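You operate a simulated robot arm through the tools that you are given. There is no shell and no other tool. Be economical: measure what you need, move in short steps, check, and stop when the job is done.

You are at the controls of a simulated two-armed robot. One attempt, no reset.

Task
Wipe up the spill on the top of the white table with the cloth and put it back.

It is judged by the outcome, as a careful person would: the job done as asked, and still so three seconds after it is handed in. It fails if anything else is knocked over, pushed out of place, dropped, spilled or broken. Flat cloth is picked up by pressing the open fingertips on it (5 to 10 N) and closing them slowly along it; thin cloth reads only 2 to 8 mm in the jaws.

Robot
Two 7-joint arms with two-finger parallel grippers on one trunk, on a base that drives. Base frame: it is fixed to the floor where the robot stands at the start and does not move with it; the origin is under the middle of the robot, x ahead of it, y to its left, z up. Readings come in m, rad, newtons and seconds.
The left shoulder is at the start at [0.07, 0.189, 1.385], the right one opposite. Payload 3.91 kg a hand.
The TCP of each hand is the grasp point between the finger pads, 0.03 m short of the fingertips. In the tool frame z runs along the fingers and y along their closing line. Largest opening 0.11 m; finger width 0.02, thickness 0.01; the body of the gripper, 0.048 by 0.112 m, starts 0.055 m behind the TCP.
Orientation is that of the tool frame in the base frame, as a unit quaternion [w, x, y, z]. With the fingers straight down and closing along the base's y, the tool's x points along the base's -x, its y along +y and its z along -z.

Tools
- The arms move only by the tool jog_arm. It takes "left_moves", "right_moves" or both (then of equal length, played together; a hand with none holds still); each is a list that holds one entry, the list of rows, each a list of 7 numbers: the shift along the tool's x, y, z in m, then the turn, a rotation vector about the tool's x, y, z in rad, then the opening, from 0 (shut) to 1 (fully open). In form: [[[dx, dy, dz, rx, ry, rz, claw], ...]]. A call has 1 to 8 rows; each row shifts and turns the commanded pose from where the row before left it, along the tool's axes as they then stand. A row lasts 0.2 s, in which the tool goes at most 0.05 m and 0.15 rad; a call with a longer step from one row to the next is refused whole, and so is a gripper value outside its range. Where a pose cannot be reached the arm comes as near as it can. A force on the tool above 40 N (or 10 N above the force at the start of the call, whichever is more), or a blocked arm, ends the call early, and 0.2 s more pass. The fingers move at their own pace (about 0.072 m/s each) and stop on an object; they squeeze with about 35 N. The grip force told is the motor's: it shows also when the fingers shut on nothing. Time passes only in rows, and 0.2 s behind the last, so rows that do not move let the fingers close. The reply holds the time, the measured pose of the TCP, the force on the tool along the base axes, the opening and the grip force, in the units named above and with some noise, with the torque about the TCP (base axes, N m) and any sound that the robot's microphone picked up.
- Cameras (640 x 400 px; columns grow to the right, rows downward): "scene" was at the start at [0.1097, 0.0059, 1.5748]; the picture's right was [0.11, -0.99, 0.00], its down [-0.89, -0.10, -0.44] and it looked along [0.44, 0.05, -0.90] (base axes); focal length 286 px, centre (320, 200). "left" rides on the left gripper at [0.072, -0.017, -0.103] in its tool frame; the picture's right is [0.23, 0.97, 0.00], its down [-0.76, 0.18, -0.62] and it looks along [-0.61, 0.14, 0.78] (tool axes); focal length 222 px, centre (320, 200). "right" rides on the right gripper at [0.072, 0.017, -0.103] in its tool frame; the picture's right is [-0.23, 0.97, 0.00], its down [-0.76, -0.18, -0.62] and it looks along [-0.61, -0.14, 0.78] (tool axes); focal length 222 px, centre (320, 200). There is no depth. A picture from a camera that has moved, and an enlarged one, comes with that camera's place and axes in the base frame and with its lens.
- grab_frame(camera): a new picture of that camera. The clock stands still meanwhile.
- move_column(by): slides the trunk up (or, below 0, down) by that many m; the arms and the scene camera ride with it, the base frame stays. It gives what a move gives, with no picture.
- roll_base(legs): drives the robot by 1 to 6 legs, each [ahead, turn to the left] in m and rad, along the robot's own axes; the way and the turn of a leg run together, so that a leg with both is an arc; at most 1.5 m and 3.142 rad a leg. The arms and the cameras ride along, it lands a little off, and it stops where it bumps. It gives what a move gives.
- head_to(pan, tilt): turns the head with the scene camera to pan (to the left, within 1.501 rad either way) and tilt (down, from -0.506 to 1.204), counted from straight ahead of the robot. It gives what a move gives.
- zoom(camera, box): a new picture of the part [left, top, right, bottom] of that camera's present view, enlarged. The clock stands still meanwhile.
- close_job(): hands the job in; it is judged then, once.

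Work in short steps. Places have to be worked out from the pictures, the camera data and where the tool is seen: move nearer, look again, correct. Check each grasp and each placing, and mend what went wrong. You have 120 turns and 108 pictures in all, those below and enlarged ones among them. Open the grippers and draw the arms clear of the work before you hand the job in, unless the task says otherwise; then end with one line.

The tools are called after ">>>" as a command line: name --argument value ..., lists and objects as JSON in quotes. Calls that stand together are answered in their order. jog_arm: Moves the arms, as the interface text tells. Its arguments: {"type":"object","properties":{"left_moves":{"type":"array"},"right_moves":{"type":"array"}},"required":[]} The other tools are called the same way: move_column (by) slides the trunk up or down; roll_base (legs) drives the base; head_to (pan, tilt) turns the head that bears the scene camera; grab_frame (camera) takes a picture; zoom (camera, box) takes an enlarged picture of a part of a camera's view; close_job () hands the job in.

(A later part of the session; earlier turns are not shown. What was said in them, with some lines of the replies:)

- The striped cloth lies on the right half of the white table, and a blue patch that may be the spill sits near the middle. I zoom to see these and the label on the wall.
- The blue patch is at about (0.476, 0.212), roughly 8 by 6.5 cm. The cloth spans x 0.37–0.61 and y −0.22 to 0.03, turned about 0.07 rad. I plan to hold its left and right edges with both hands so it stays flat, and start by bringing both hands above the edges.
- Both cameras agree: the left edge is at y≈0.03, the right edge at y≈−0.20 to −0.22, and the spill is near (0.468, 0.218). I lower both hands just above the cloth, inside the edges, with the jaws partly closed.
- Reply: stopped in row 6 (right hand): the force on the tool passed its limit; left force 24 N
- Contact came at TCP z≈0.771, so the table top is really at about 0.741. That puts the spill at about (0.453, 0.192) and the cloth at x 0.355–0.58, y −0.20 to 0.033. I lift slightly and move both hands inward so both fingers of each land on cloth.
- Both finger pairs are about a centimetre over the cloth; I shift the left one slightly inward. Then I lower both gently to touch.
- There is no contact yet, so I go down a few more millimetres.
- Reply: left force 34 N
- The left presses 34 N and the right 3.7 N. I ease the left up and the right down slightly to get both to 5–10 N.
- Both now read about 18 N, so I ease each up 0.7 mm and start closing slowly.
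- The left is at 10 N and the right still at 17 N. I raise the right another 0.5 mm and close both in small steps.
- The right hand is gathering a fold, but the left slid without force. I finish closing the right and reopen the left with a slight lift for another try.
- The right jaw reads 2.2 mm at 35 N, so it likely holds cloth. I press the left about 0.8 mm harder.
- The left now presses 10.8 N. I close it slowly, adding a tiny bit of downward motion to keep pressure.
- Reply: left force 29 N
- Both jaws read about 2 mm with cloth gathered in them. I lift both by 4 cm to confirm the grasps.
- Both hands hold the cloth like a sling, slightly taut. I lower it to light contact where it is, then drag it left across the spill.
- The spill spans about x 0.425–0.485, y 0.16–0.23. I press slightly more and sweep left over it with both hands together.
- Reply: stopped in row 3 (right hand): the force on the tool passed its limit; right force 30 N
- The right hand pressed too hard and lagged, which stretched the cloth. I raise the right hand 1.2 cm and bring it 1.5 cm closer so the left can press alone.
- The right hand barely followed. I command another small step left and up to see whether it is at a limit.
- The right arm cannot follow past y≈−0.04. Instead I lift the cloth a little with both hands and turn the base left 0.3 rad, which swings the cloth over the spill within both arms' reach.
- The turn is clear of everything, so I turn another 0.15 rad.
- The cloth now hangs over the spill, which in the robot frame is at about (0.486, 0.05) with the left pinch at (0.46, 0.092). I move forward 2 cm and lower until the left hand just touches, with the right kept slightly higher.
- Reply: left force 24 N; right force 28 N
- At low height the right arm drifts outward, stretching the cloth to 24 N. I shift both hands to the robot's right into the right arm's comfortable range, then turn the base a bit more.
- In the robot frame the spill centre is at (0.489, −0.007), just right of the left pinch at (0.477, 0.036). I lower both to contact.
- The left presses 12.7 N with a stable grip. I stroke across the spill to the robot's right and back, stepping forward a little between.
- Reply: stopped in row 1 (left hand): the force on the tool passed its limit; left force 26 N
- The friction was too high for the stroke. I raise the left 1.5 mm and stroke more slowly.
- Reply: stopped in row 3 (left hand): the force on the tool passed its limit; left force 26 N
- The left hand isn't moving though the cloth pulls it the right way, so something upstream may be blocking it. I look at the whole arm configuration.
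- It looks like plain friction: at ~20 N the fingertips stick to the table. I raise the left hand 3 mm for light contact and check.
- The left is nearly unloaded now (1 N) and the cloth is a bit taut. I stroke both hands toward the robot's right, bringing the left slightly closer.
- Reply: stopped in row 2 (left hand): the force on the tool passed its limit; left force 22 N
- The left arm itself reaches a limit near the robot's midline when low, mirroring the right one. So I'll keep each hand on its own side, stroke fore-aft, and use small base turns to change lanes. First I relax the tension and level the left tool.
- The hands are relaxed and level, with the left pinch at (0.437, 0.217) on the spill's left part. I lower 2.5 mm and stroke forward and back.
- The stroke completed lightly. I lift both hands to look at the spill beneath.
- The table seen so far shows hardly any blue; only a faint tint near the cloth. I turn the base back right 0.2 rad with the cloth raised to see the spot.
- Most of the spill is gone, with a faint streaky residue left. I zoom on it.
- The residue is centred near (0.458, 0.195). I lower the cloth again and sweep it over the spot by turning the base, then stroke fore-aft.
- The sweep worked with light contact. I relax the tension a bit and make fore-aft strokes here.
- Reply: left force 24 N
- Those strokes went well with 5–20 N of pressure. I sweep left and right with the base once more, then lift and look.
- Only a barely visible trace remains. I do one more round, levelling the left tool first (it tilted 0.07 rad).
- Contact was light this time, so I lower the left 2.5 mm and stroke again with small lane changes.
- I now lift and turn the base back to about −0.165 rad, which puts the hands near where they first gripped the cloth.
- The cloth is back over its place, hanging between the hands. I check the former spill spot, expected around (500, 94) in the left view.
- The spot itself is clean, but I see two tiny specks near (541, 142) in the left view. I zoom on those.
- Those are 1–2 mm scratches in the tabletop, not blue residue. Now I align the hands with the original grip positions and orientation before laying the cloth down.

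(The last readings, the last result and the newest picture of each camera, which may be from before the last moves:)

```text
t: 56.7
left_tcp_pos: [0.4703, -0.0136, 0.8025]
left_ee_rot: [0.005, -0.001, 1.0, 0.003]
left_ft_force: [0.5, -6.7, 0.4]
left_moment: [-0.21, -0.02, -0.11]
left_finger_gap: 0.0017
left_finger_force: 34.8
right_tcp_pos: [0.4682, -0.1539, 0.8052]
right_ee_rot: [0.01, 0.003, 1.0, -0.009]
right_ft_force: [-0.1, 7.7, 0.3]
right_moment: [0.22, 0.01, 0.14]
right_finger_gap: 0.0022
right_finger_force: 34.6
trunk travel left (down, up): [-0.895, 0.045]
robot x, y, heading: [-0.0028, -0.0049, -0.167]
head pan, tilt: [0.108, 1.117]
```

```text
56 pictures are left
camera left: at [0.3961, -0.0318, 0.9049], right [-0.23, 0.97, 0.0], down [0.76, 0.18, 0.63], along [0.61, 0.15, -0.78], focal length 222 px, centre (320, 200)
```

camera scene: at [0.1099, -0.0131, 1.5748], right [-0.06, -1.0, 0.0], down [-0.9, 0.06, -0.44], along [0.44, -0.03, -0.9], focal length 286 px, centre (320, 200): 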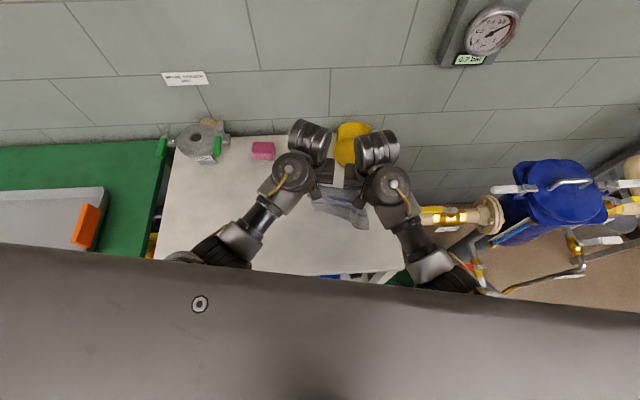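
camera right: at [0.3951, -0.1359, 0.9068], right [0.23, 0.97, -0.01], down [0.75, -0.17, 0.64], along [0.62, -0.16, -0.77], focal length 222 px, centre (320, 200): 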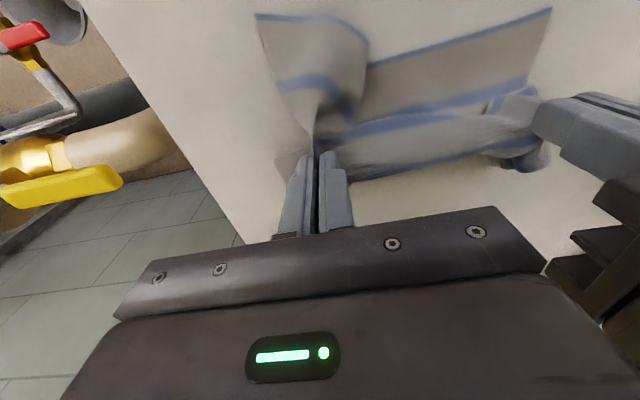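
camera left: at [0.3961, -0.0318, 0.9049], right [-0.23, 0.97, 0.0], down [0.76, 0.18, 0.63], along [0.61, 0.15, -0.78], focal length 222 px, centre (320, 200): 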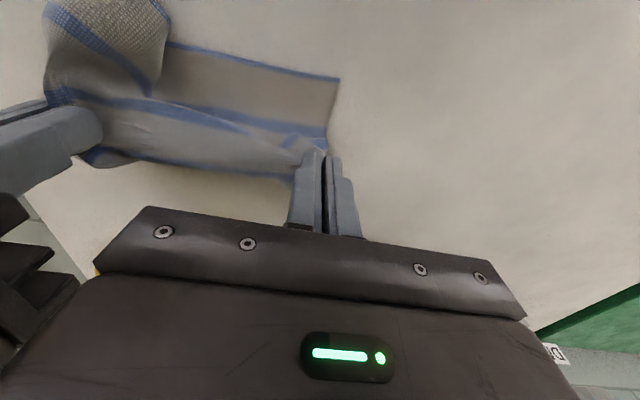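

The far flap has folded under and the near-right corner is curled. I'll lower, drag forward to straighten the near flap, then re-grip the near edge and lay the cloth out flat from there.

>>> jog_arm --left_moves '[[[0, 0, 0.015, 0, 0, 0, 0], [-0.01, 0, 0.01, 0, 0, 0, 0], [-0.02, 0, 0, 0, 0, 0, 0], [-0.02, 0, 0, 0, 0, 0, 0], [-0.02, 0, 0, 0, 0, 0, 0], [0, 0, 0, 0, 0, 0, 0]]]' --right_moves '[[[0, 0, 0.015, 0, 0, 0, 0], [-0.01, 0, 0.01, 0, 0, 0, 0], [-0.02, 0, 0, 0, 0, 0, 0], [-0.02, 0, 0, 0, 0, 0, 0], [-0.02, 0, 0, 0, 0, 0, 0], [0, 0, 0, 0, 0, 0, 0]]]'

>>> grab_frame --camera "right"

>>> grab_frame --camera "left"

>>> zoom --camera "scene" --box '[220, 110, 500, 285]'

```text
t: 58.1
left_tcp_pos: [0.5401, -0.0135, 0.7788]
left_ee_rot: [0.005, 0.0, 1.0, 0.002]
left_ft_force: [0.7, -8.8, 0.7]
left_moment: [-0.26, -0.02, -0.12]
left_finger_gap: 0.0017
left_finger_force: 34.5
right_tcp_pos: [0.5398, -0.1553, 0.7828]
right_ee_rot: [0.01, 0.002, 1.0, -0.008]
right_ft_force: [-0.7, 8.2, -1.0]
right_moment: [0.23, 0.04, 0.16]
right_finger_gap: 0.0021
right_finger_force: 35.0
trunk travel left (down, up): [-0.895, 0.045]
robot x, y, heading: [-0.0017, 0.0019, -0.174]
head pan, tilt: [0.108, 1.117]
```

```text
55 pictures are left
camera right: at [0.4646, -0.1369, 0.8845], right [0.23, 0.97, -0.01], down [0.75, -0.17, 0.64], along [0.62, -0.16, -0.77], focal length 222 px, centre (320, 200)
```

right: 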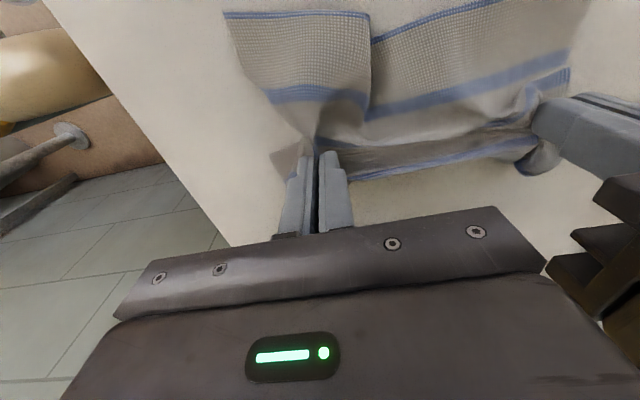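

```text
54 pictures are left
camera left: at [0.4662, -0.0316, 0.8814], right [-0.23, 0.97, 0.0], down [0.76, 0.18, 0.63], along [0.61, 0.15, -0.78], focal length 222 px, centre (320, 200)
```

left: 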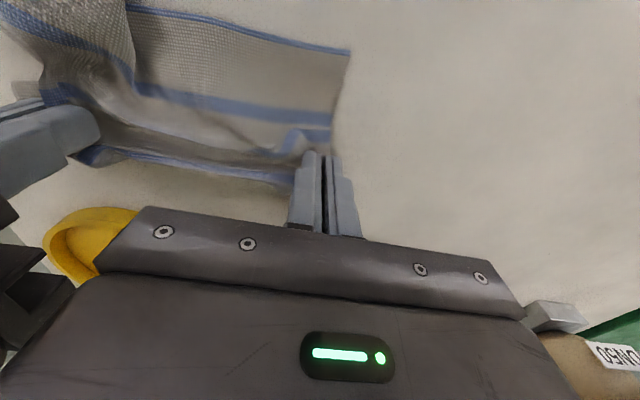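

```text
2.29 times, centred on (360, 198) of scene
camera zoom: at [0.1086, -0.0127, 1.5749], right [-0.06, -1.0, 0.0], down [-0.9, 0.06, -0.44], along [0.44, -0.03, -0.9], focal length 653 px, centre (229, 206)
```

zoom: 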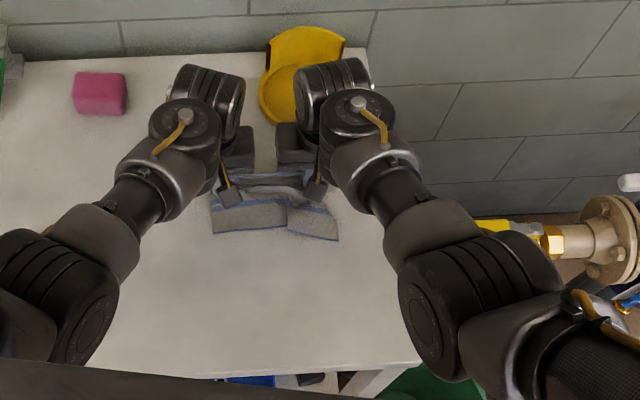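

The near flap is mostly laid out with a fold in its middle; its corners are at about (0.474, −0.013) and (0.453, −0.183). I relax the hands, open them and rise to see the cloth fully.

>>> jog_arm --left_moves '[[[0, -0.005, 0.003, 0, 0, 0, 0], [0, 0, 0, 0, 0, 0, 0.2], [0, 0, 0, 0, 0, 0, 0.3], [0, 0, -0.02, 0, 0, 0, 0.3], [0, 0, -0.03, 0, 0, 0, 0.3], [0, 0.03, -0.03, 0, 0, 0, 0.3], [0, 0.03, -0.03, 0, 0, 0, 0.3], [0, 0.03, -0.03, 0, 0, 0, 0.3]]]' --right_moves '[[[0, 0.005, 0.003, 0, 0, 0, 0], [0, 0, 0, 0, 0, 0, 0.2], [0, 0, 0, 0, 0, 0, 0.3], [0, 0, -0.02, 0, 0, 0, 0.3], [0, 0, -0.03, 0, 0, 0, 0.3], [0, -0.03, -0.03, 0, 0, 0, 0.3], [0, -0.03, -0.03, 0, 0, 0, 0.3], [0, -0.03, -0.03, 0, 0, 0, 0.3]]]'

>>> zoom --camera "scene" --box '[220, 110, 500, 285]'

>>> grab_frame --camera "left"

>>> grab_frame --camera "right"

```text
t: 59.9
left_tcp_pos: [0.5391, 0.0703, 0.9134]
left_ee_rot: [0.005, -0.001, 1.0, 0.004]
left_ft_force: [-1.3, -0.3, 0.5]
left_moment: [0.04, 0.02, -0.01]
left_finger_gap: 0.0332
left_finger_force: 0.0
right_tcp_pos: [0.5372, -0.2377, 0.9211]
right_ee_rot: [0.011, 0.002, 1.0, -0.009]
right_ft_force: [-0.5, -0.6, -0.8]
right_moment: [0.0, 0.0, 0.01]
right_finger_gap: 0.0332
right_finger_force: 0.0
trunk travel left (down, up): [-0.895, 0.045]
robot x, y, heading: [-0.0021, 0.0001, -0.173]
head pan, tilt: [0.108, 1.117]
```

```text
2.29 times, centred on (360, 198) of scene
camera zoom: at [0.1094, -0.013, 1.5747], right [-0.06, -1.0, 0.0], down [-0.9, 0.06, -0.44], along [0.44, -0.03, -0.9], focal length 653 px, centre (229, 206)
```

zoom: 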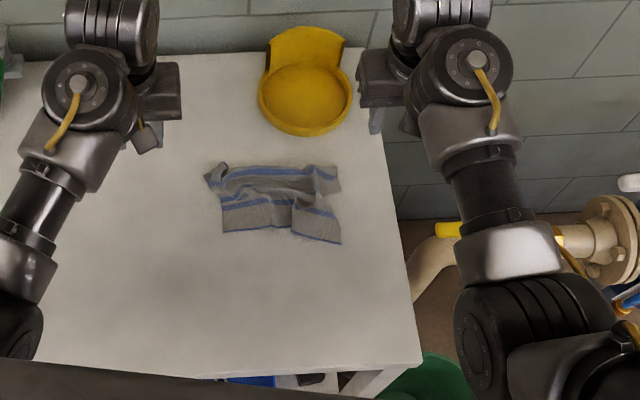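

```text
51 pictures are left
camera left: at [0.465, 0.0523, 1.0166], right [-0.23, 0.97, 0.0], down [0.76, 0.18, 0.63], along [0.61, 0.15, -0.78], focal length 222 px, centre (320, 200)
```

left: 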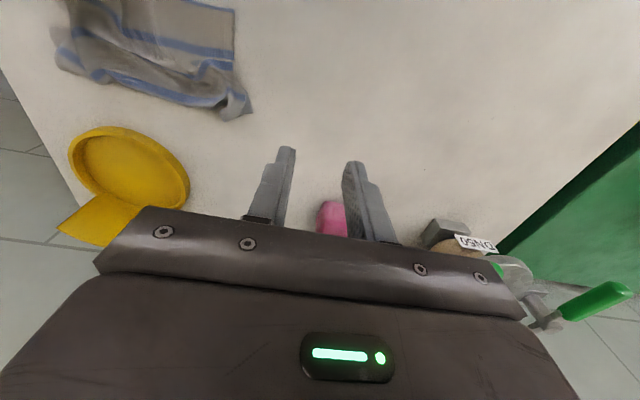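

```text
50 pictures are left
camera right: at [0.4616, -0.2187, 1.0224], right [0.23, 0.97, -0.01], down [0.75, -0.17, 0.64], along [0.62, -0.16, -0.77], focal length 222 px, centre (320, 200)
```

right: 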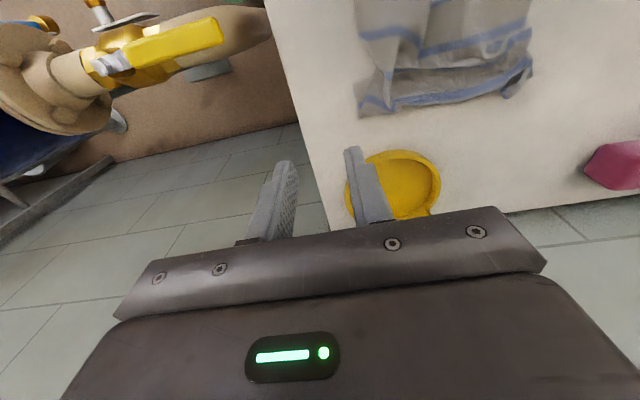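

The cloth is bunched to x 0.45–0.575, with the far part folded under. I'll pull its near corners out one at a time, starting with the left hand over the near-left corner at (0.476, −0.027).

>>> jog_arm --left_moves '[[[0.0105, -0.0236, 0.024, 0, 0, 0, 0.25], [0.0105, -0.0236, 0.024, 0, 0, 0, 0.25], [0.0105, -0.0236, 0.024, 0, 0, 0, 0.25], [0.0105, -0.0236, 0.024, 0, 0, 0, 0.25], [0.0105, -0.0236, 0.024, 0, 0, 0, 0.25], [0, 0, 0.005, 0, 0, 0, 0.25], [0, 0, 0, 0, 0, 0, 0.25]]]'

>>> grab_frame --camera "left"

>>> zoom --camera "scene" --box '[260, 140, 420, 240]'

```text
t: 61.7
left_tcp_pos: [0.4912, -0.0153, 0.7758]
left_ee_rot: [0.005, -0.008, 1.0, 0.023]
left_ft_force: [-0.1, 0.3, 0.1]
left_moment: [0.01, 0.0, 0.03]
left_finger_gap: 0.0273
left_finger_force: 0.1
right_tcp_pos: [0.5368, -0.2378, 0.9203]
right_ee_rot: [0.01, 0.002, 1.0, -0.008]
right_ft_force: [0.6, 0.3, 0.3]
right_moment: [-0.02, 0.0, 0.0]
right_finger_gap: 0.033
right_finger_force: 0.2
trunk travel left (down, up): [-0.895, 0.045]
robot x, y, heading: [-0.0029, 0.0024, -0.171]
head pan, tilt: [0.108, 1.117]
stopped in row 7 (left hand): the arm was blocked; the commanded pose is now the measured one
```

```text
49 pictures are left
camera left: at [0.4177, -0.0393, 0.8782], right [-0.24, 0.97, 0.05], down [0.75, 0.16, 0.64], along [0.61, 0.19, -0.77], focal length 222 px, centre (320, 200)
```

left: 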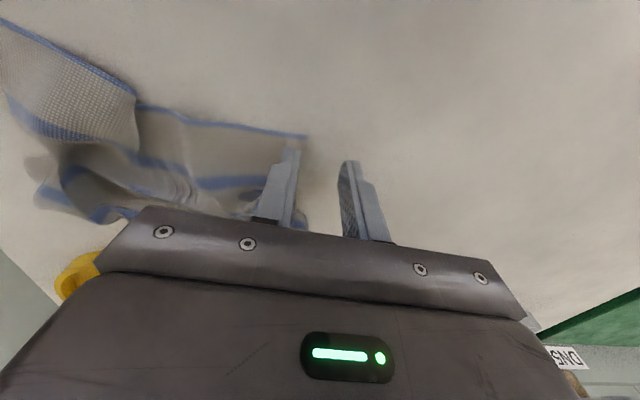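

```text
4.00 times, centred on (340, 190) of scene
camera zoom: at [0.1101, -0.013, 1.5747], right [-0.06, -1.0, 0.0], down [-0.9, 0.06, -0.44], along [0.44, -0.03, -0.9], focal length 1143 px, centre (240, 240)
```

zoom: 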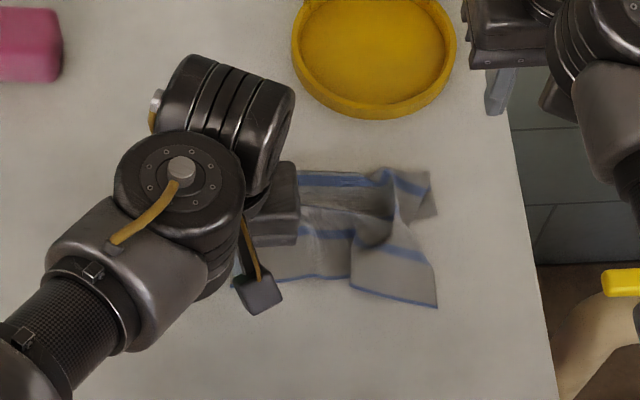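

The left arm hits its limit here (about 0.066 m left of the robot's midline). I'll use the right hand for both corners: the left retreats high and to the left, and the base turns left about 0.27 rad.

>>> jog_arm --left_moves '[[[0, 0.01, -0.03, 0, 0, 0, 0.25], [0, 0.02, -0.04, 0, 0, 0, 0.25], [0, 0.03, -0.04, 0, 0, 0, 0.25], [0, 0.03, -0.04, 0, 0, 0, 0.25], [0, 0.03, -0.04, 0, 0, 0, 0.25], [0, 0.03, -0.035, 0, 0, 0, 0.25], [0, 0.03, -0.03, 0, 0, 0, 0.25], [0, 0.03, 0, 0, 0, 0, 0.25]]]'

>>> roll_base --legs '[[0, 0.27]]'

>>> zoom --camera "scene" --box '[180, 90, 480, 277]'

```text
t: 63.5
left_tcp_pos: [0.4752, 0.1086, 0.9272]
left_ee_rot: [0.005, -0.009, 1.0, 0.024]
left_ft_force: [-0.5, 0.5, -0.1]
left_moment: [0.0, -0.01, 0.01]
left_finger_gap: 0.0277
left_finger_force: 0.1
left hand out of reach, approached as far as the arm can: row 5, 6, 7, 8
right_tcp_pos: [0.5365, -0.2368, 0.921]
right_ee_rot: [0.01, 0.003, 1.0, -0.009]
right_ft_force: [0.0, 0.2, -0.1]
right_moment: [-0.03, -0.01, 0.0]
right_finger_gap: 0.033
right_finger_force: 0.1
trunk travel left (down, up): [-0.895, 0.045]
robot x, y, heading: [0.0049, 0.0015, -0.173]
head pan, tilt: [0.108, 1.117]
```

```text
t: 64.8
left_tcp_pos: [0.4313, 0.2301, 0.9273]
left_ee_rot: [0.001, -0.142, 0.99, 0.024]
left_ft_force: [-0.8, -0.1, -0.9]
left_moment: [0.01, 0.0, -0.03]
left_finger_gap: 0.0276
left_finger_force: 0.1
right_tcp_pos: [0.5819, -0.0856, 0.9204]
right_ee_rot: [0.01, -0.132, 0.991, -0.007]
right_ft_force: [0.4, -0.3, -0.3]
right_moment: [0.0, -0.02, 0.03]
right_finger_gap: 0.0329
right_finger_force: 0.0
trunk travel left (down, up): [-0.895, 0.045]
robot x, y, heading: [0.0005, -0.0035, 0.099]
head pan, tilt: [0.108, 1.117]
```

```text
2.13 times, centred on (330, 184) of scene
camera zoom: at [0.1092, 0.0161, 1.5748], right [0.21, -0.98, 0.0], down [-0.88, -0.18, -0.44], along [0.43, 0.09, -0.9], focal length 610 px, centre (299, 235)
```

zoom: 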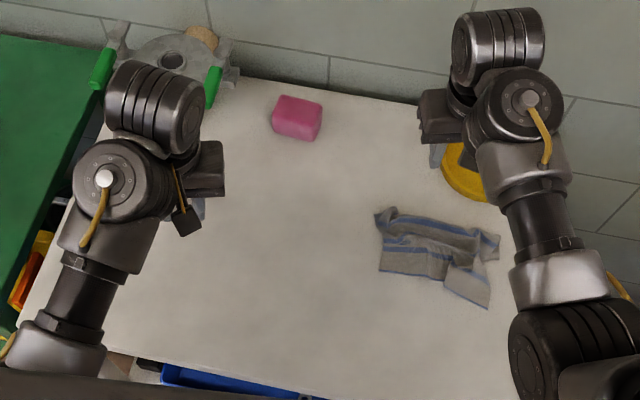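

From this view the near-left corner is at (0.475, −0.028). I square the right tool up and bring it above the edge just inside that corner.

>>> jog_arm --right_moves '[[[0, 0, 0, 0, 0, 0.133, 0.25], [0, 0, 0, 0, 0, 0.133, 0.25], [0.0206, 0.0064, 0.027, 0, 0, 0, 0.25], [0.0206, 0.0064, 0.027, 0, 0, 0, 0.25], [0.0206, 0.0064, 0.027, 0, 0, 0, 0.25], [0.0206, 0.0064, 0.027, 0, 0, 0, 0.25], [0.0206, 0.0064, 0.025, 0, 0, 0, 0.25], [0, 0, 0, 0, 0, 0, 0.25]]]'

>>> grab_frame --camera "right"

```text
t: 66.6
left_tcp_pos: [0.4294, 0.2316, 0.9282]
left_ee_rot: [0.0, -0.142, 0.99, 0.024]
left_ft_force: [-0.5, -0.5, -1.1]
left_moment: [-0.01, 0.0, -0.02]
left_finger_gap: 0.0276
left_finger_force: 0.0
right_tcp_pos: [0.4809, -0.0556, 0.7851]
right_ee_rot: [0.011, 0.002, 1.0, -0.004]
right_ft_force: [0.1, -0.7, -0.7]
right_moment: [0.02, 0.01, 0.0]
right_finger_gap: 0.0277
right_finger_force: 0.1
trunk travel left (down, up): [-0.895, 0.045]
robot x, y, heading: [0.0007, -0.0035, 0.101]
head pan, tilt: [0.108, 1.117]
```

```text
46 pictures are left
camera right: at [0.4069, -0.0375, 0.8858], right [0.23, 0.97, 0.0], down [0.75, -0.17, 0.64], along [0.62, -0.15, -0.77], focal length 222 px, centre (320, 200)
```

right: 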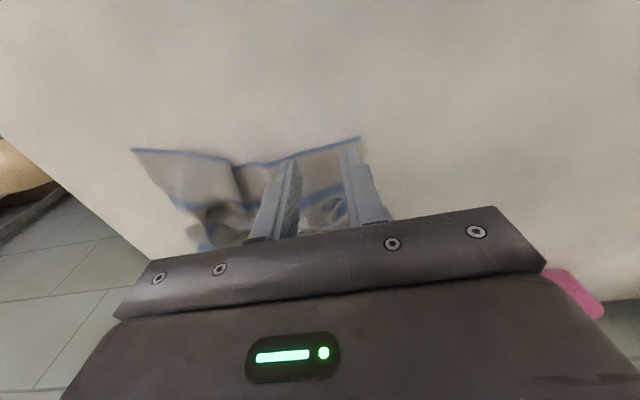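

The fingers straddle the near edge inside the corner. I lower gently to contact.

>>> jog_arm --right_moves '[[[0, 0, 0.005, 0, 0, 0, 0.25], [0, 0, 0.004, 0, 0, 0, 0.25], [0, 0, 0.0025, 0, 0, 0, 0.25], [0, 0, 0.0015, 0, 0, 0, 0.25], [0, 0, 0, 0, 0, 0, 0.25]]]'

>>> grab_frame --camera "right"

```text
t: 67.8
left_tcp_pos: [0.431, 0.2311, 0.9266]
left_ee_rot: [0.0, -0.142, 0.99, 0.024]
left_ft_force: [0.8, 0.0, -0.6]
left_moment: [0.0, 0.01, -0.01]
left_finger_gap: 0.0274
left_finger_force: 0.0
right_tcp_pos: [0.4813, -0.0551, 0.7726]
right_ee_rot: [0.011, 0.001, 1.0, -0.005]
right_ft_force: [-0.3, 0.9, -0.2]
right_moment: [-0.01, 0.0, 0.0]
right_finger_gap: 0.0273
right_finger_force: 0.1
trunk travel left (down, up): [-0.895, 0.045]
robot x, y, heading: [-0.0009, 0.0005, 0.102]
head pan, tilt: [0.108, 1.117]
```

```text
45 pictures are left
camera right: at [0.4065, -0.0371, 0.8735], right [0.23, 0.97, 0.0], down [0.75, -0.17, 0.64], along [0.62, -0.15, -0.77], focal length 222 px, centre (320, 200)
```

right: 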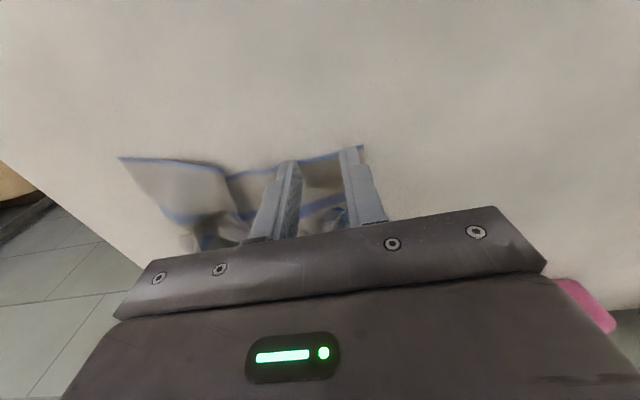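

The fingertips are right on the edge line, so I move in 7 mm and slightly right, then press.

>>> jog_arm --right_moves '[[[-0.007, -0.004, 0, 0, 0, 0, 0.25], [0, 0, 0.0012, 0, 0, 0, 0.25], [0, 0, 0.0003, 0, 0, 0, 0.25], [0, 0, 0, 0, 0, 0, 0.25]]]'

```text
t: 68.8
left_tcp_pos: [0.4313, 0.2309, 0.9276]
left_ee_rot: [0.001, -0.142, 0.99, 0.024]
left_ft_force: [-0.1, 0.1, -0.6]
left_moment: [0.01, 0.03, 0.03]
left_finger_gap: 0.0277
left_finger_force: 0.1
right_tcp_pos: [0.4893, -0.0581, 0.7711]
right_ee_rot: [0.012, 0.002, 1.0, -0.006]
right_ft_force: [0.5, 0.1, 4.7]
right_moment: [0.08, -0.03, -0.01]
right_finger_gap: 0.0278
right_finger_force: 0.1
trunk travel left (down, up): [-0.895, 0.045]
robot x, y, heading: [0.0025, 0.0022, 0.098]
head pan, tilt: [0.108, 1.117]
```

It now presses 4.7 N. I add 0.4 mm and close slowly.

>>> jog_arm --right_moves '[[[0, 0, 0.0004, 0, 0, 0, 0.25], [0, 0, 0.0001, 0, 0, 0, 0.21], [0, 0, 0.0001, 0, 0, 0, 0.17], [0, 0, 0, 0, 0, 0, 0.13], [0, 0, 0, 0, 0, 0, 0.09], [0, 0, 0, 0, 0, 0, 0.05], [0, 0, 0, 0, 0, 0, 0], [0, 0, 0, 0, 0, 0, 0]]]'

>>> grab_frame --camera "right"

```text
t: 70.6
left_tcp_pos: [0.4302, 0.2315, 0.9283]
left_ee_rot: [0.002, -0.142, 0.99, 0.023]
left_ft_force: [0.7, -0.3, -0.2]
left_moment: [0.0, -0.01, 0.02]
left_finger_gap: 0.0274
left_finger_force: 0.1
right_tcp_pos: [0.4875, -0.0587, 0.7718]
right_ee_rot: [0.013, 0.001, 1.0, -0.005]
right_ft_force: [0.9, 0.1, 23.9]
right_moment: [0.06, 0.11, -0.04]
right_finger_gap: 0.0014
right_finger_force: 34.9
trunk travel left (down, up): [-0.895, 0.045]
robot x, y, heading: [-0.0049, 0.0012, 0.094]
head pan, tilt: [0.108, 1.117]
```

```text
44 pictures are left
camera right: at [0.4123, -0.0411, 0.8722], right [0.23, 0.97, 0.0], down [0.74, -0.17, 0.65], along [0.63, -0.15, -0.76], focal length 222 px, centre (320, 200)
```

right: 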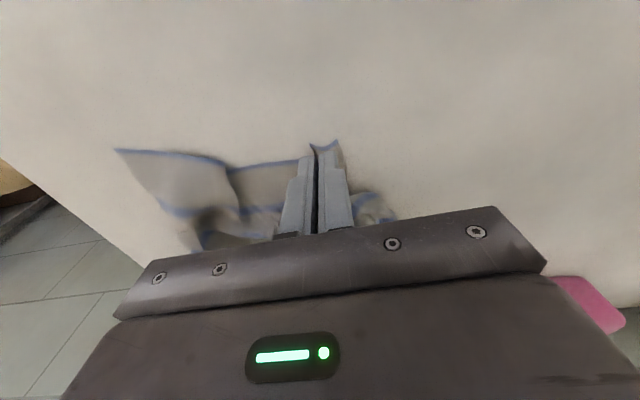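

The jaw holds a fold at the edge (1.4 mm). I lift 1.5 cm, turn the base left 0.13 rad to pull the corner left, then draw it toward the robot.

>>> jog_arm --right_moves '[[[0, 0, -0.008, 0, 0, 0, 0], [0, 0, -0.008, 0, 0, 0, 0]]]'

>>> roll_base --legs '[[0, 0.13]]'

>>> zoom --camera "scene" --box '[200, 110, 480, 285]'

>>> grab_frame --camera "right"

```text
t: 71.2
left_tcp_pos: [0.43, 0.2312, 0.928]
left_ee_rot: [0.002, -0.141, 0.99, 0.024]
left_ft_force: [-1.0, 0.0, 0.2]
left_moment: [0.01, -0.01, -0.02]
left_finger_gap: 0.0275
left_finger_force: 0.0
right_tcp_pos: [0.487, -0.0592, 0.7868]
right_ee_rot: [0.011, 0.001, 1.0, -0.006]
right_ft_force: [-0.6, -0.4, 0.1]
right_moment: [0.02, 0.0, -0.02]
right_finger_gap: 0.0012
right_finger_force: 35.1
trunk travel left (down, up): [-0.895, 0.045]
robot x, y, heading: [0.0014, -0.0004, 0.096]
head pan, tilt: [0.108, 1.117]
```

```text
t: 72.2
left_tcp_pos: [0.3974, 0.286, 0.9281]
left_ee_rot: [0.0, -0.207, 0.978, 0.023]
left_ft_force: [0.4, -0.1, 0.4]
left_moment: [-0.01, -0.02, 0.03]
left_finger_gap: 0.0276
left_finger_force: 0.0
right_tcp_pos: [0.4926, 0.0062, 0.7871]
right_ee_rot: [0.011, -0.066, 0.998, -0.004]
right_ft_force: [-0.7, 0.7, 0.6]
right_moment: [0.0, -0.01, -0.04]
right_finger_gap: 0.0014
right_finger_force: 34.9
trunk travel left (down, up): [-0.895, 0.045]
robot x, y, heading: [0.0015, -0.0003, 0.232]
head pan, tilt: [0.108, 1.117]
```

```text
2.29 times, centred on (340, 198) of scene
camera zoom: at [0.106, 0.0308, 1.5748], right [0.33, -0.94, 0.0], down [-0.85, -0.3, -0.44], along [0.41, 0.15, -0.9], focal length 653 px, centre (274, 206)
```

zoom: 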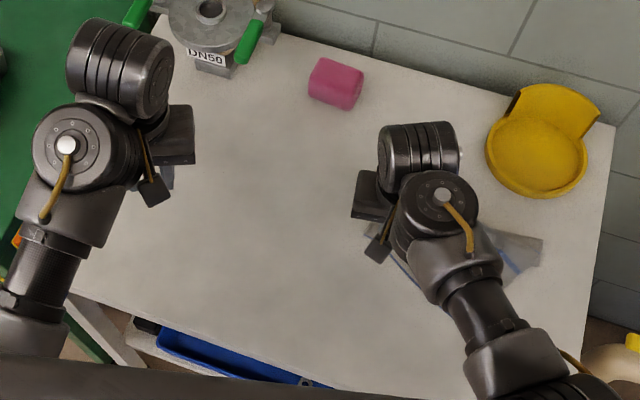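

```text
42 pictures are left
camera right: at [0.4154, 0.0141, 0.8875], right [0.1, 1.0, 0.0], down [0.76, -0.07, 0.64], along [0.64, -0.07, -0.77], focal length 222 px, centre (320, 200)
```

right: 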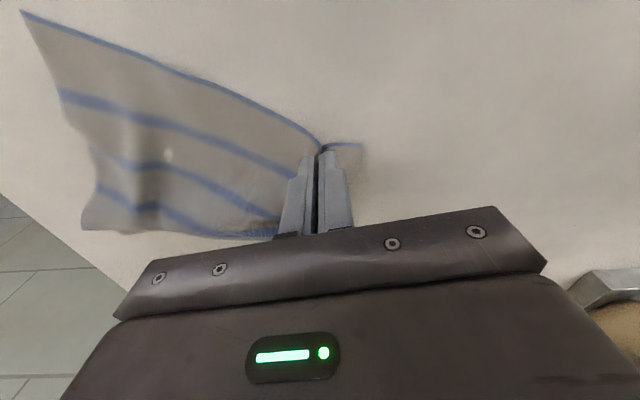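

The pull opened the cloth well; the near edge is straight and four stripes show. I now draw this corner toward the robot by about 11 cm.

>>> jog_arm --right_moves '[[[0.018, 0.0025, 0, 0, 0, 0, 0], [0.018, 0.0025, 0, 0, 0, 0, 0], [0.018, 0.0025, 0, 0, 0, 0, 0], [0.018, 0.0025, 0, 0, 0, 0, 0], [0.018, 0.0025, 0, 0, 0, 0, 0], [0.018, 0.0025, 0, 0, 0, 0, 0]]]'

>>> grab_frame --camera "right"

>>> zoom --camera "scene" --box '[200, 110, 480, 285]'

```text
t: 73.6
left_tcp_pos: [0.3973, 0.2845, 0.9276]
left_ee_rot: [0.0, -0.207, 0.978, 0.025]
left_ft_force: [-0.1, 0.0, 0.4]
left_moment: [-0.01, -0.04, -0.01]
left_finger_gap: 0.0274
left_finger_force: 0.0
right_tcp_pos: [0.3839, 0.0075, 0.7832]
right_ee_rot: [0.012, -0.065, 0.998, -0.004]
right_ft_force: [0.1, -0.2, 0.2]
right_moment: [0.02, -0.01, -0.03]
right_finger_gap: 0.0014
right_finger_force: 35.6
trunk travel left (down, up): [-0.895, 0.045]
robot x, y, heading: [0.0007, -0.0023, 0.228]
head pan, tilt: [0.108, 1.117]
```

```text
41 pictures are left
camera right: at [0.3068, 0.0151, 0.8852], right [0.1, 1.0, 0.0], down [0.76, -0.07, 0.64], along [0.64, -0.07, -0.77], focal length 222 px, centre (320, 200)
```

right: 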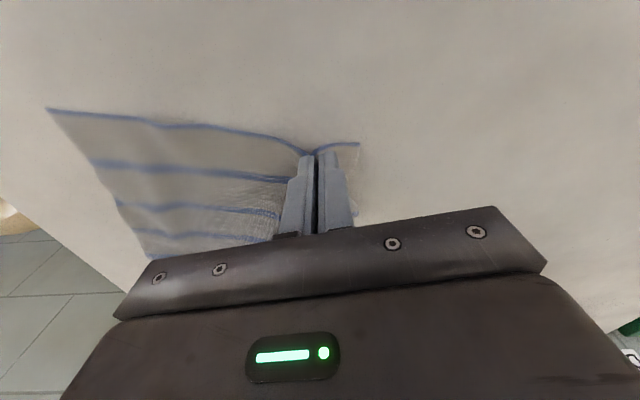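

```text
2.29 times, centred on (340, 198) of scene
camera zoom: at [0.105, 0.031, 1.5748], right [0.33, -0.94, 0.0], down [-0.85, -0.3, -0.44], along [0.41, 0.15, -0.9], focal length 653 px, centre (274, 206)
```

zoom: 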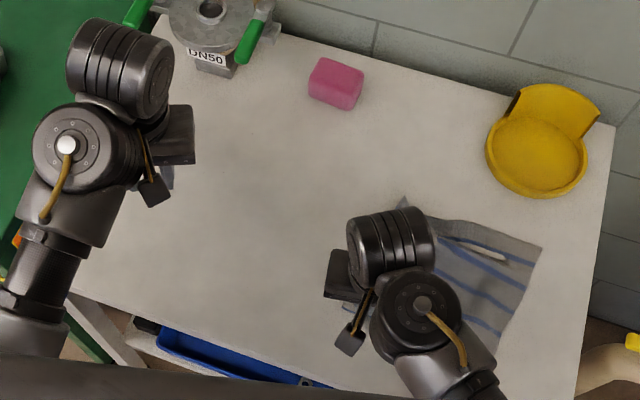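

The cloth is now almost flat, with far corners at about (0.56, −0.005) and (0.55, −0.206). I set this corner down, release and rise for a clear view.

>>> jog_arm --right_moves '[[[0, 0, 0.006, 0, 0, 0, 0], [0, 0, 0.003, 0, 0, 0, 0], [0, 0, 0, 0, 0, 0, 0.1], [0, 0, 0, 0, 0, 0, 0.2], [0, 0, -0.02, 0, 0, 0, 0.2], [0, 0, -0.04, 0, 0, 0, 0.2], [0, -0.02, -0.04, 0, 0, 0, 0.2], [0, -0.03, -0.04, 0, 0, 0, 0.2]]]'

>>> jog_arm --right_moves '[[[0, -0.045, 0, 0, 0, 0, 0.2], [0, -0.045, 0, 0, 0, 0, 0.2], [0, -0.045, 0, 0, 0, 0, 0.2], [0, -0.045, 0, 0, 0, 0, 0.2]]]'

>>> zoom --camera "scene" --box '[200, 110, 480, 285]'

```text
t: 75.4
left_tcp_pos: [0.3979, 0.285, 0.9287]
left_ee_rot: [0.0, -0.208, 0.978, 0.024]
left_ft_force: [0.2, 0.4, -0.4]
left_moment: [0.03, -0.01, 0.03]
left_finger_gap: 0.0273
left_finger_force: 0.1
right_tcp_pos: [0.3868, -0.0405, 0.9168]
right_ee_rot: [0.012, -0.066, 0.998, -0.005]
right_ft_force: [-0.1, -1.5, 0.7]
right_moment: [-0.02, 0.01, 0.02]
right_finger_gap: 0.0218
right_finger_force: 0.1
trunk travel left (down, up): [-0.895, 0.045]
robot x, y, heading: [-0.0026, 0.0011, 0.23]
head pan, tilt: [0.108, 1.117]
```

```text
t: 76.0
left_tcp_pos: [0.396, 0.2853, 0.9274]
left_ee_rot: [-0.001, -0.207, 0.978, 0.024]
left_ft_force: [-0.2, 0.5, 0.4]
left_moment: [-0.03, 0.0, -0.01]
left_finger_gap: 0.0276
left_finger_force: 0.1
right_tcp_pos: [0.3982, -0.1281, 0.917]
right_ee_rot: [0.014, -0.049, 0.999, -0.004]
right_ft_force: [4.0, 21.0, -14.8]
right_moment: [-2.59, -1.06, -1.8]
right_finger_gap: 0.022
right_finger_force: 0.0
trunk travel left (down, up): [-0.895, 0.045]
robot x, y, heading: [0.0022, 0.0007, 0.231]
head pan, tilt: [0.108, 1.117]
stopped in row 3 (right hand): the force on the tool passed its limit (the readings are from after the stop); the commanded pose is now the measured one
```

```text
2.29 times, centred on (340, 198) of scene
camera zoom: at [0.1053, 0.0299, 1.5748], right [0.33, -0.94, 0.0], down [-0.85, -0.3, -0.44], along [0.41, 0.15, -0.9], focal length 653 px, centre (274, 206)
```

zoom: 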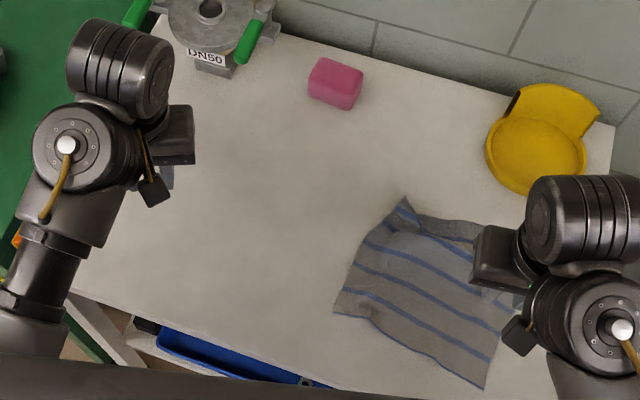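

The right hand met resistance at z 0.917, which looks like its camera mount touching its own forearm. I back off 2 cm and up, and look again.

>>> jog_arm --right_moves '[[[0, 0.015, 0, 0, 0, 0, 0.2], [0, 0.01, 0, 0, 0, 0, 0.2]]]'

>>> grab_frame --camera "scene"

>>> grab_frame --camera "right"

```text
t: 76.6
left_tcp_pos: [0.3966, 0.2863, 0.9275]
left_ee_rot: [0.0, -0.207, 0.978, 0.024]
left_ft_force: [-0.1, 0.4, -0.7]
left_moment: [-0.01, 0.0, 0.03]
left_finger_gap: 0.0276
left_finger_force: 0.0
right_tcp_pos: [0.3958, -0.1027, 0.9157]
right_ee_rot: [0.013, -0.051, 0.999, -0.004]
right_ft_force: [-0.1, -0.1, -0.5]
right_moment: [0.0, 0.01, -0.01]
right_finger_gap: 0.0218
right_finger_force: 0.0
trunk travel left (down, up): [-0.895, 0.045]
robot x, y, heading: [0.0033, -0.0016, 0.232]
head pan, tilt: [0.108, 1.117]
```

```text
38 pictures are left
camera scene: at [0.1058, 0.0316, 1.5748], right [0.33, -0.94, 0.0], down [-0.85, -0.3, -0.44], along [0.41, 0.15, -0.9], focal length 286 px, centre (320, 200)
```

scene: 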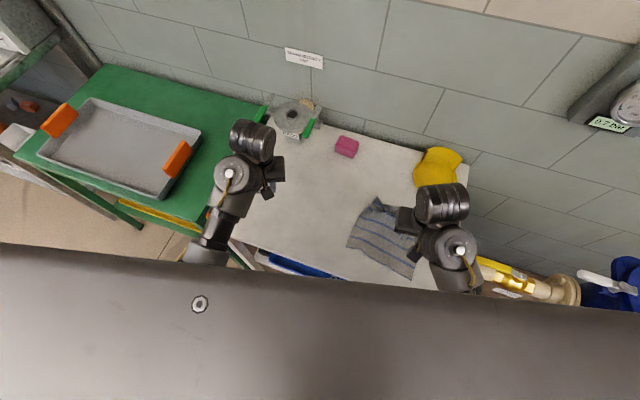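

```text
37 pictures are left
camera right: at [0.3189, -0.0913, 1.0165], right [0.13, 0.99, 0.0], down [0.76, -0.09, 0.64], along [0.64, -0.08, -0.77], focal length 222 px, centre (320, 200)
```

right: 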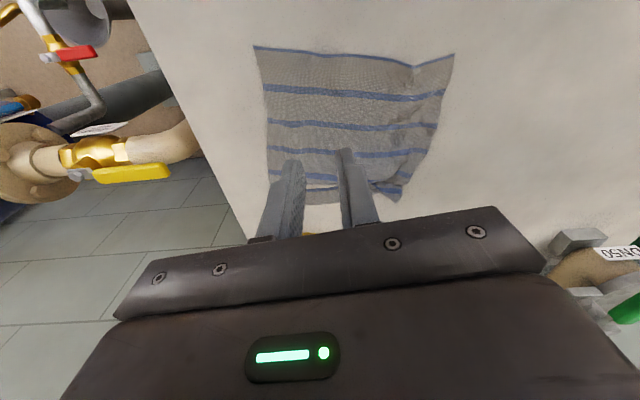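

The cloth lies flat again: its centre is at about (0.453, −0.081) against (0.469, −0.086) originally. I raise both arms clear and take a final look.

>>> jog_arm --left_moves '[[[0, 0, -0.03, 0, 0, 0, 0.5], [0, 0, -0.03, 0, 0, 0, 1], [0, 0, -0.03, 0, 0, 0, 1], [0, 0.0, 0, 0, 0, 0, 1]]]' --right_moves '[[[0, 0, -0.03, 0, 0, 0, 0.5], [0, 0, -0.03, 0, 0, 0, 1], [0, 0, -0.03, 0, 0, 0, 1], [0, 0, 0, 0, 0, 0, 1]]]'

>>> roll_base --legs '[[0, -0.23]]'

>>> zoom --camera "scene" --box '[170, 110, 450, 285]'

>>> grab_frame --camera "left"

```text
t: 77.6
left_tcp_pos: [0.3957, 0.2849, 0.9281]
left_ee_rot: [0.0, -0.206, 0.978, 0.024]
left_ft_force: [0.0, 0.4, 0.3]
left_moment: [-0.03, -0.03, 0.0]
left_finger_gap: 0.1099
left_finger_force: 0.1
left hand out of reach, approached as far as the arm can: row 1, 2, 3
right_tcp_pos: [0.3947, -0.101, 0.9258]
right_ee_rot: [0.013, -0.05, 0.999, -0.002]
right_ft_force: [0.3, 0.2, -0.7]
right_moment: [-0.02, 0.02, 0.02]
right_finger_gap: 0.1102
right_finger_force: 0.2
right hand out of reach, approached as far as the arm can: row 1, 2, 3
trunk travel left (down, up): [-0.895, 0.045]
robot x, y, heading: [-0.0012, 0.003, 0.228]
head pan, tilt: [0.108, 1.117]
```

```text
t: 78.8
left_tcp_pos: [0.4503, 0.1878, 0.9259]
left_ee_rot: [0.001, -0.093, 0.995, 0.024]
left_ft_force: [0.5, -0.3, -0.1]
left_moment: [0.01, 0.04, -0.01]
left_finger_gap: 0.1099
left_finger_force: 0.0
right_tcp_pos: [0.3615, -0.1898, 0.9256]
right_ee_rot: [0.013, 0.066, 0.998, -0.005]
right_ft_force: [0.4, -1.2, 0.2]
right_moment: [0.0, 0.02, 0.04]
right_finger_gap: 0.1101
right_finger_force: 0.1
trunk travel left (down, up): [-0.895, 0.045]
robot x, y, heading: [-0.0004, 0.0041, 0.001]
head pan, tilt: [0.108, 1.117]
```

```text
2.29 times, centred on (310, 198) of scene
camera zoom: at [0.1104, 0.0059, 1.5748], right [0.11, -0.99, 0.0], down [-0.89, -0.1, -0.44], along [0.44, 0.05, -0.9], focal length 653 px, centre (343, 206)
```

zoom: 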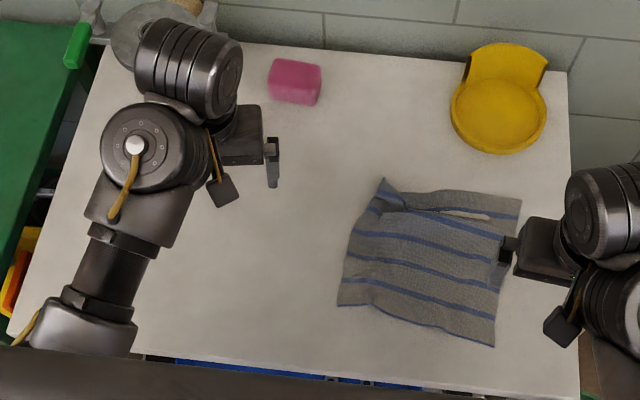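

```text
35 pictures are left
camera left: at [0.3838, 0.1515, 1.0293], right [-0.4, 0.91, 0.04], down [0.72, 0.29, 0.64], along [0.57, 0.29, -0.77], focal length 222 px, centre (320, 200)
```

left: 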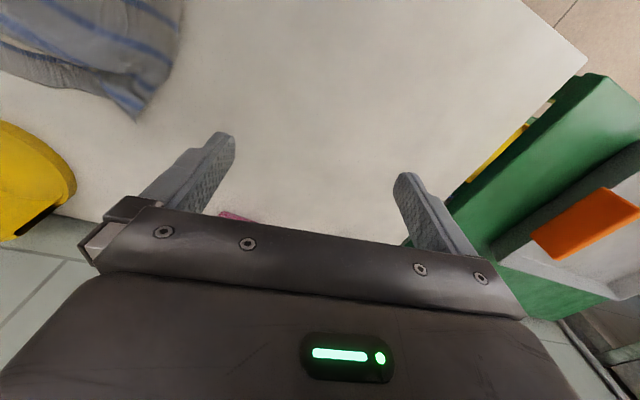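

The tabletop is clean, and the cloth lies flat within about 2 cm of its original place with nothing else disturbed. I raise the trunk slightly and back the robot away so the arms are clear.

>>> move_column --by 0.04

>>> roll_base --legs '[[-0.25, 0]]'

>>> head_to --pan 0.05 --tilt 0.9

>>> grab_frame --camera "scene"

```text
t: 79.6
left_tcp_pos: [0.451, 0.1865, 0.9675]
left_ee_rot: [0.002, -0.093, 0.995, 0.024]
left_ft_force: [0.6, 0.1, -0.6]
left_moment: [0.02, 0.02, 0.02]
left_finger_gap: 0.11
left_finger_force: 0.0
right_tcp_pos: [0.3618, -0.189, 0.9663]
right_ee_rot: [0.013, 0.065, 0.998, -0.005]
right_ft_force: [-0.4, 0.1, -0.8]
right_moment: [-0.01, 0.0, -0.01]
right_finger_gap: 0.1101
right_finger_force: 0.0
trunk travel left (down, up): [-0.935, 0.005]
robot x, y, heading: [-0.0019, 0.0047, 0.001]
head pan, tilt: [0.108, 1.117]
```

```text
t: 81.5
left_tcp_pos: [0.2024, 0.1861, 0.9672]
left_ee_rot: [0.003, -0.093, 0.995, 0.024]
left_ft_force: [-0.5, 1.6, 0.4]
left_moment: [0.01, -0.01, 0.04]
left_finger_gap: 0.1098
left_finger_force: 0.0
right_tcp_pos: [0.1117, -0.1885, 0.965]
right_ee_rot: [0.013, 0.065, 0.998, -0.004]
right_ft_force: [-0.2, 0.8, -0.2]
right_moment: [0.0, 0.02, 0.02]
right_finger_gap: 0.1097
right_finger_force: 0.1
trunk travel left (down, up): [-0.935, 0.005]
robot x, y, heading: [-0.2475, -0.0011, -0.004]
head pan, tilt: [0.108, 1.117]
```

```text
t: 82.2
left_tcp_pos: [0.2021, 0.1863, 0.967]
left_ee_rot: [0.004, -0.094, 0.995, 0.024]
left_ft_force: [-0.7, -0.5, 0.2]
left_moment: [0.01, -0.04, -0.02]
left_finger_gap: 0.1101
left_finger_force: 0.1
right_tcp_pos: [0.1103, -0.1904, 0.9663]
right_ee_rot: [0.014, 0.064, 0.998, -0.004]
right_ft_force: [0.3, 0.5, 0.7]
right_moment: [0.04, 0.0, -0.01]
right_finger_gap: 0.11
right_finger_force: 0.1
trunk travel left (down, up): [-0.935, 0.005]
robot x, y, heading: [-0.2485, 0.0002, -0.005]
head pan, tilt: [0.051, 0.901]
```

```text
34 pictures are left
camera scene: at [-0.1267, 0.0028, 1.6297], right [0.05, -1.0, 0.0], down [-0.78, -0.04, -0.62], along [0.62, 0.03, -0.78], focal length 286 px, centre (320, 200)
```

scene: 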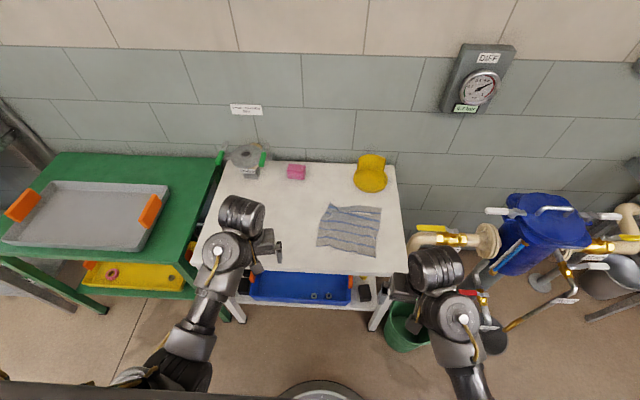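

The arms are clear of the table. A last zoom confirms the tabletop before I hand in.

>>> zoom --camera "scene" --box '[210, 150, 420, 281]'

```text
3.05 times, centred on (315, 216) of scene
camera zoom: at [-0.1267, 0.0028, 1.6297], right [0.05, -1.0, 0.0], down [-0.78, -0.04, -0.62], along [0.62, 0.03, -0.78], focal length 871 px, centre (335, 153)
```

zoom: 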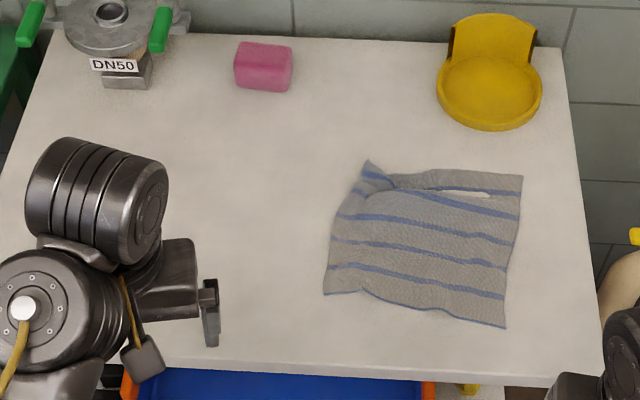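

The tabletop is clean, the cloth is back and spread out, and nothing else has moved. I hand the job in.

>>> close_job

```text
The job is handed in.
```

I wiped the blue spill off the white table. The cloth is back spread out about 2 cm from where it lay, turned slightly, with a small fold near its far edge; nothing else was moved, and both grippers are open and clear.
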